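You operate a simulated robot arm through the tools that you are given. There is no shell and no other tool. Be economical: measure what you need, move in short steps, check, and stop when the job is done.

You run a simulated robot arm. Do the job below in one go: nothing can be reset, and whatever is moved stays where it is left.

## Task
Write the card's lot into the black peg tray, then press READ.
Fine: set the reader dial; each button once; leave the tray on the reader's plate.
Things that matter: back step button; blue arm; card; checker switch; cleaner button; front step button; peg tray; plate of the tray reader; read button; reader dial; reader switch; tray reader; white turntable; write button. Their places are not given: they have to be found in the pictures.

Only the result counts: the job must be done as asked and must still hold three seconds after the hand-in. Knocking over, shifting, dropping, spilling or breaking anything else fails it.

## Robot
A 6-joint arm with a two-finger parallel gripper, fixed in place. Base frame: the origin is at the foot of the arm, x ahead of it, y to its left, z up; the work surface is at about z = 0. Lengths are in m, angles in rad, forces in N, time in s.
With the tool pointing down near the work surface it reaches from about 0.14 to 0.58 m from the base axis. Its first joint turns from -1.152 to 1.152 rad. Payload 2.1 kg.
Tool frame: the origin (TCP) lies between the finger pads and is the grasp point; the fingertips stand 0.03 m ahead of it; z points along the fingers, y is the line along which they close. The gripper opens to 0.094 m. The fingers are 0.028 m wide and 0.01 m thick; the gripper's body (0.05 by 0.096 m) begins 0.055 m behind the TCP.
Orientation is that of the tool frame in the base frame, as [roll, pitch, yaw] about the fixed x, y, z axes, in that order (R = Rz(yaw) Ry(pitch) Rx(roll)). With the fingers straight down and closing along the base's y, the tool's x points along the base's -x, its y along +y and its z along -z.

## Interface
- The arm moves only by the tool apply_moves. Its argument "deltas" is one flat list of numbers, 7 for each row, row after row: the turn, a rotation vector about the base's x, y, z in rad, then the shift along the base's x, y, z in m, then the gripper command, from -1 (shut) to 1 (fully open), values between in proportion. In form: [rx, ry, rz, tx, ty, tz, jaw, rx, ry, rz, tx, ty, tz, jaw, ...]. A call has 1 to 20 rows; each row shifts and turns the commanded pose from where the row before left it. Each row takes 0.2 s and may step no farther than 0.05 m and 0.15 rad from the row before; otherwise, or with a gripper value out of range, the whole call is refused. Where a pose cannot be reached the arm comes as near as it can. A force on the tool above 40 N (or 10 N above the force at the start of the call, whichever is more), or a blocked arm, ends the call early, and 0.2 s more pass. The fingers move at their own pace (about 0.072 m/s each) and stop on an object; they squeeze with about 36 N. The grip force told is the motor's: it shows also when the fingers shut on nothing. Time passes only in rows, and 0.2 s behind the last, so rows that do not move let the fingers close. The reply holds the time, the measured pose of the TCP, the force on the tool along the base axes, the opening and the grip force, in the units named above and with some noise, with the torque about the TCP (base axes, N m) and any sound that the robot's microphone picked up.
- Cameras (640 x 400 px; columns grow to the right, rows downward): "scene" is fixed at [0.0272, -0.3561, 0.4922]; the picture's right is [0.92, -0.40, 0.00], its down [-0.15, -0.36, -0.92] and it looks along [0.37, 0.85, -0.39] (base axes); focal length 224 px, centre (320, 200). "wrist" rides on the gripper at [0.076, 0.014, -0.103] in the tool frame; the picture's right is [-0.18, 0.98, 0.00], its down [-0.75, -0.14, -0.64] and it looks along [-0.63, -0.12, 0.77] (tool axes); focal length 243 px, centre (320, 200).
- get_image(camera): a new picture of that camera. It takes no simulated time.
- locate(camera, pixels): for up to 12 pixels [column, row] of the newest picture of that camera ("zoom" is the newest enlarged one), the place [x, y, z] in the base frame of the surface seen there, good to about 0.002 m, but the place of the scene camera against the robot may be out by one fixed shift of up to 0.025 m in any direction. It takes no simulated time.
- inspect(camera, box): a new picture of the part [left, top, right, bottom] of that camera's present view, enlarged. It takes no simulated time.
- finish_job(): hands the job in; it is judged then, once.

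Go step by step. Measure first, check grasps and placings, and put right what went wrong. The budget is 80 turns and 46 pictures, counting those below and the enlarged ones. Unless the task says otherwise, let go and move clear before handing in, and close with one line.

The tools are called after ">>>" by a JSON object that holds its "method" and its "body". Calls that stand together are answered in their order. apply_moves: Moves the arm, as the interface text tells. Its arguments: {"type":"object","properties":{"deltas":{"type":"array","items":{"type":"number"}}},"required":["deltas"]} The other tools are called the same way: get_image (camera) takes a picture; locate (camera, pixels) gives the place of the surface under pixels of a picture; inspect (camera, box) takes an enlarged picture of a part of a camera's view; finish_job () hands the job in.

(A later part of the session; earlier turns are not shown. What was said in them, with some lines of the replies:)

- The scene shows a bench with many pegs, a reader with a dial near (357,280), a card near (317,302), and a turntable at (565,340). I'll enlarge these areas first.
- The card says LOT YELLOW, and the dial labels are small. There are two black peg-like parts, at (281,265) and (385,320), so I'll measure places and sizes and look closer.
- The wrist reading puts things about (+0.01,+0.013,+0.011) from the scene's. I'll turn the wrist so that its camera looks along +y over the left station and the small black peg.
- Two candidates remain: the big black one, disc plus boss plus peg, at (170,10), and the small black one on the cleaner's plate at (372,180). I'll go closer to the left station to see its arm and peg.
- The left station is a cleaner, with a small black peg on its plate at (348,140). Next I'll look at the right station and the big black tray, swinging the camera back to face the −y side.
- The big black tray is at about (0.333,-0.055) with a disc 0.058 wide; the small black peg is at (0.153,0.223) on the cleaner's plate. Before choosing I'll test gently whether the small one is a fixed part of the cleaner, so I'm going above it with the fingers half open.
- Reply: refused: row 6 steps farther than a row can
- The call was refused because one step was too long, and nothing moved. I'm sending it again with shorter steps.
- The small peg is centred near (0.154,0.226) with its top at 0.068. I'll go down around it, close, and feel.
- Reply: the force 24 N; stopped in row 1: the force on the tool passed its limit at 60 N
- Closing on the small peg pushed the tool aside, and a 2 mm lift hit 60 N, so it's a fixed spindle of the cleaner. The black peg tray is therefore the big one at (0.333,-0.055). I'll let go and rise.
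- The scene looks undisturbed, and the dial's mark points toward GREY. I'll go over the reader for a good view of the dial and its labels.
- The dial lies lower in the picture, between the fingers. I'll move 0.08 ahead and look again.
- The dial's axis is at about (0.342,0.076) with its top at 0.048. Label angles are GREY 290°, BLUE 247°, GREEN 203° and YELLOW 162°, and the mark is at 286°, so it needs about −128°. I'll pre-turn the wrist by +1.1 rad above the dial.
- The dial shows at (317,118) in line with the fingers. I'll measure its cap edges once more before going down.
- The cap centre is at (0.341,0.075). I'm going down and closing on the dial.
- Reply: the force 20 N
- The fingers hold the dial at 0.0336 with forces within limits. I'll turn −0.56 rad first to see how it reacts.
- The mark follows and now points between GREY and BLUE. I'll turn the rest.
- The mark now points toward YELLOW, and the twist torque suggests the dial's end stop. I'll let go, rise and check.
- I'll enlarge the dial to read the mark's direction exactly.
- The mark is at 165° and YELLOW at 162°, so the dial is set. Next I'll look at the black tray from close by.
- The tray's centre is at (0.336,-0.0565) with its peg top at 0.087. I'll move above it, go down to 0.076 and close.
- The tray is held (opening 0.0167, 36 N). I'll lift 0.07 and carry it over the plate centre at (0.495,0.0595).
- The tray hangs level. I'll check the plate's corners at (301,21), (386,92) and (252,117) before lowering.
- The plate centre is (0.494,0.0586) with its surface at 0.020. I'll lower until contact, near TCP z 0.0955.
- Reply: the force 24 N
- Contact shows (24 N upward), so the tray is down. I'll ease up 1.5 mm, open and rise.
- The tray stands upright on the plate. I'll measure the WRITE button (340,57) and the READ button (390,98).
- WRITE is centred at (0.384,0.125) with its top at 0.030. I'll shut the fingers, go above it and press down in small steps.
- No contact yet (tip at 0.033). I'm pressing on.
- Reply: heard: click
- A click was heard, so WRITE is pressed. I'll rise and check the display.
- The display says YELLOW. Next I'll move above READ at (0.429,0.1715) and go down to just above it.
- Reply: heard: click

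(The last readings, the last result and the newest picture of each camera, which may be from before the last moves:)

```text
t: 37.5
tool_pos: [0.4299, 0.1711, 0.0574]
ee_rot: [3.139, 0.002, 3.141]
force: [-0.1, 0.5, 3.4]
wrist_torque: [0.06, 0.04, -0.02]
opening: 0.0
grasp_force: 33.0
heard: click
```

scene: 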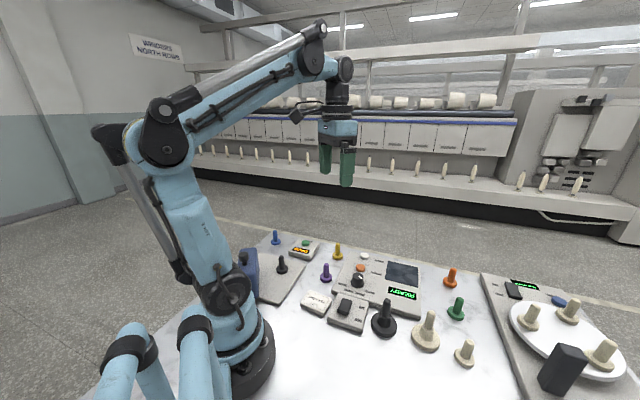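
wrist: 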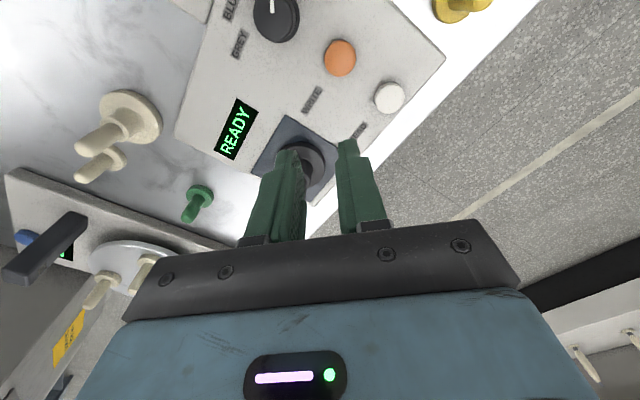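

READ clicked as well. I'll rise, move clear and check the display and the tray.

>>> {"method": "apply_moves", "body": {"deltas": [0, 0, 0, 0, 0, 0.04, -1, 0, 0, 0, 0, 0, 0.04, -1, 0, 0, 0, 0, 0, 0.04, -1, 0, 0, 0, -0.04, 0.0, 0.02, -1, 0, 0, 0, -0.04, 0, 0, -1]}}

>>> {"method": "inspect", "body": {"camera": "scene", "box": [330, 230, 450, 310]}}

>>> {"method": "get_image", "body": {"camera": "scene"}}

```text
t: 38.7
tool_pos: [0.3476, 0.1701, 0.1978]
ee_rot: [3.137, 0.0, -3.141]
force: [1.2, 0.1, 0.5]
wrist_torque: [-0.03, 0.0, 0.03]
opening: 0.0
grasp_force: 32.8
```

```text
5.00 times, centred on (390, 270) of scene
```

zoom: 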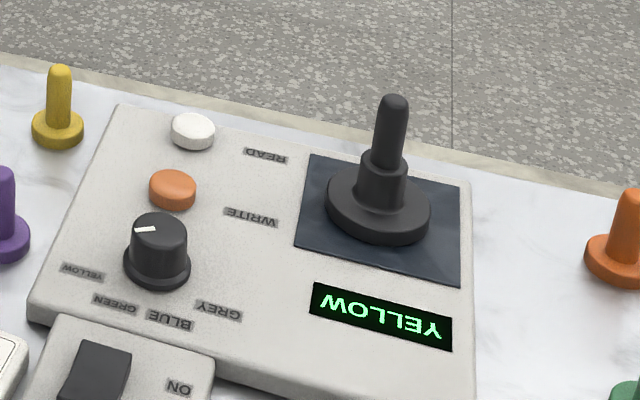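

```text
9 pictures are left
```

scene: 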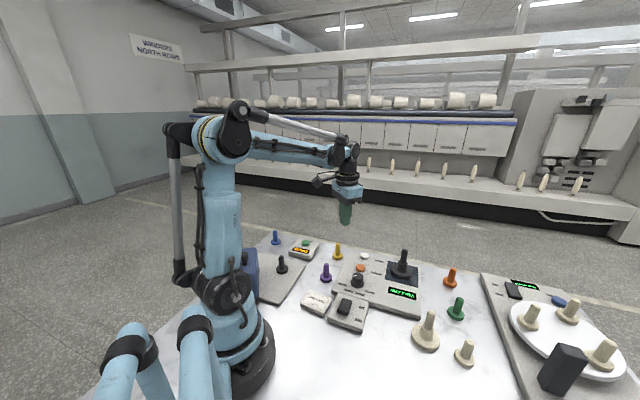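

The display reads YELLOW after READ, the tray stands on the plate and everything else is in place, so I'm handing in.

>>> {"method": "finish_job", "body": {}}

```text
The job is handed in.
```

The black peg tray is on the reader's plate with lot YELLOW written to it. WRITE and READ were each pressed once, and the display still read YELLOW after READ. Before that I gripped the cleaner's small black peg to check whether it was the tray; it was fixed and looked unmoved.
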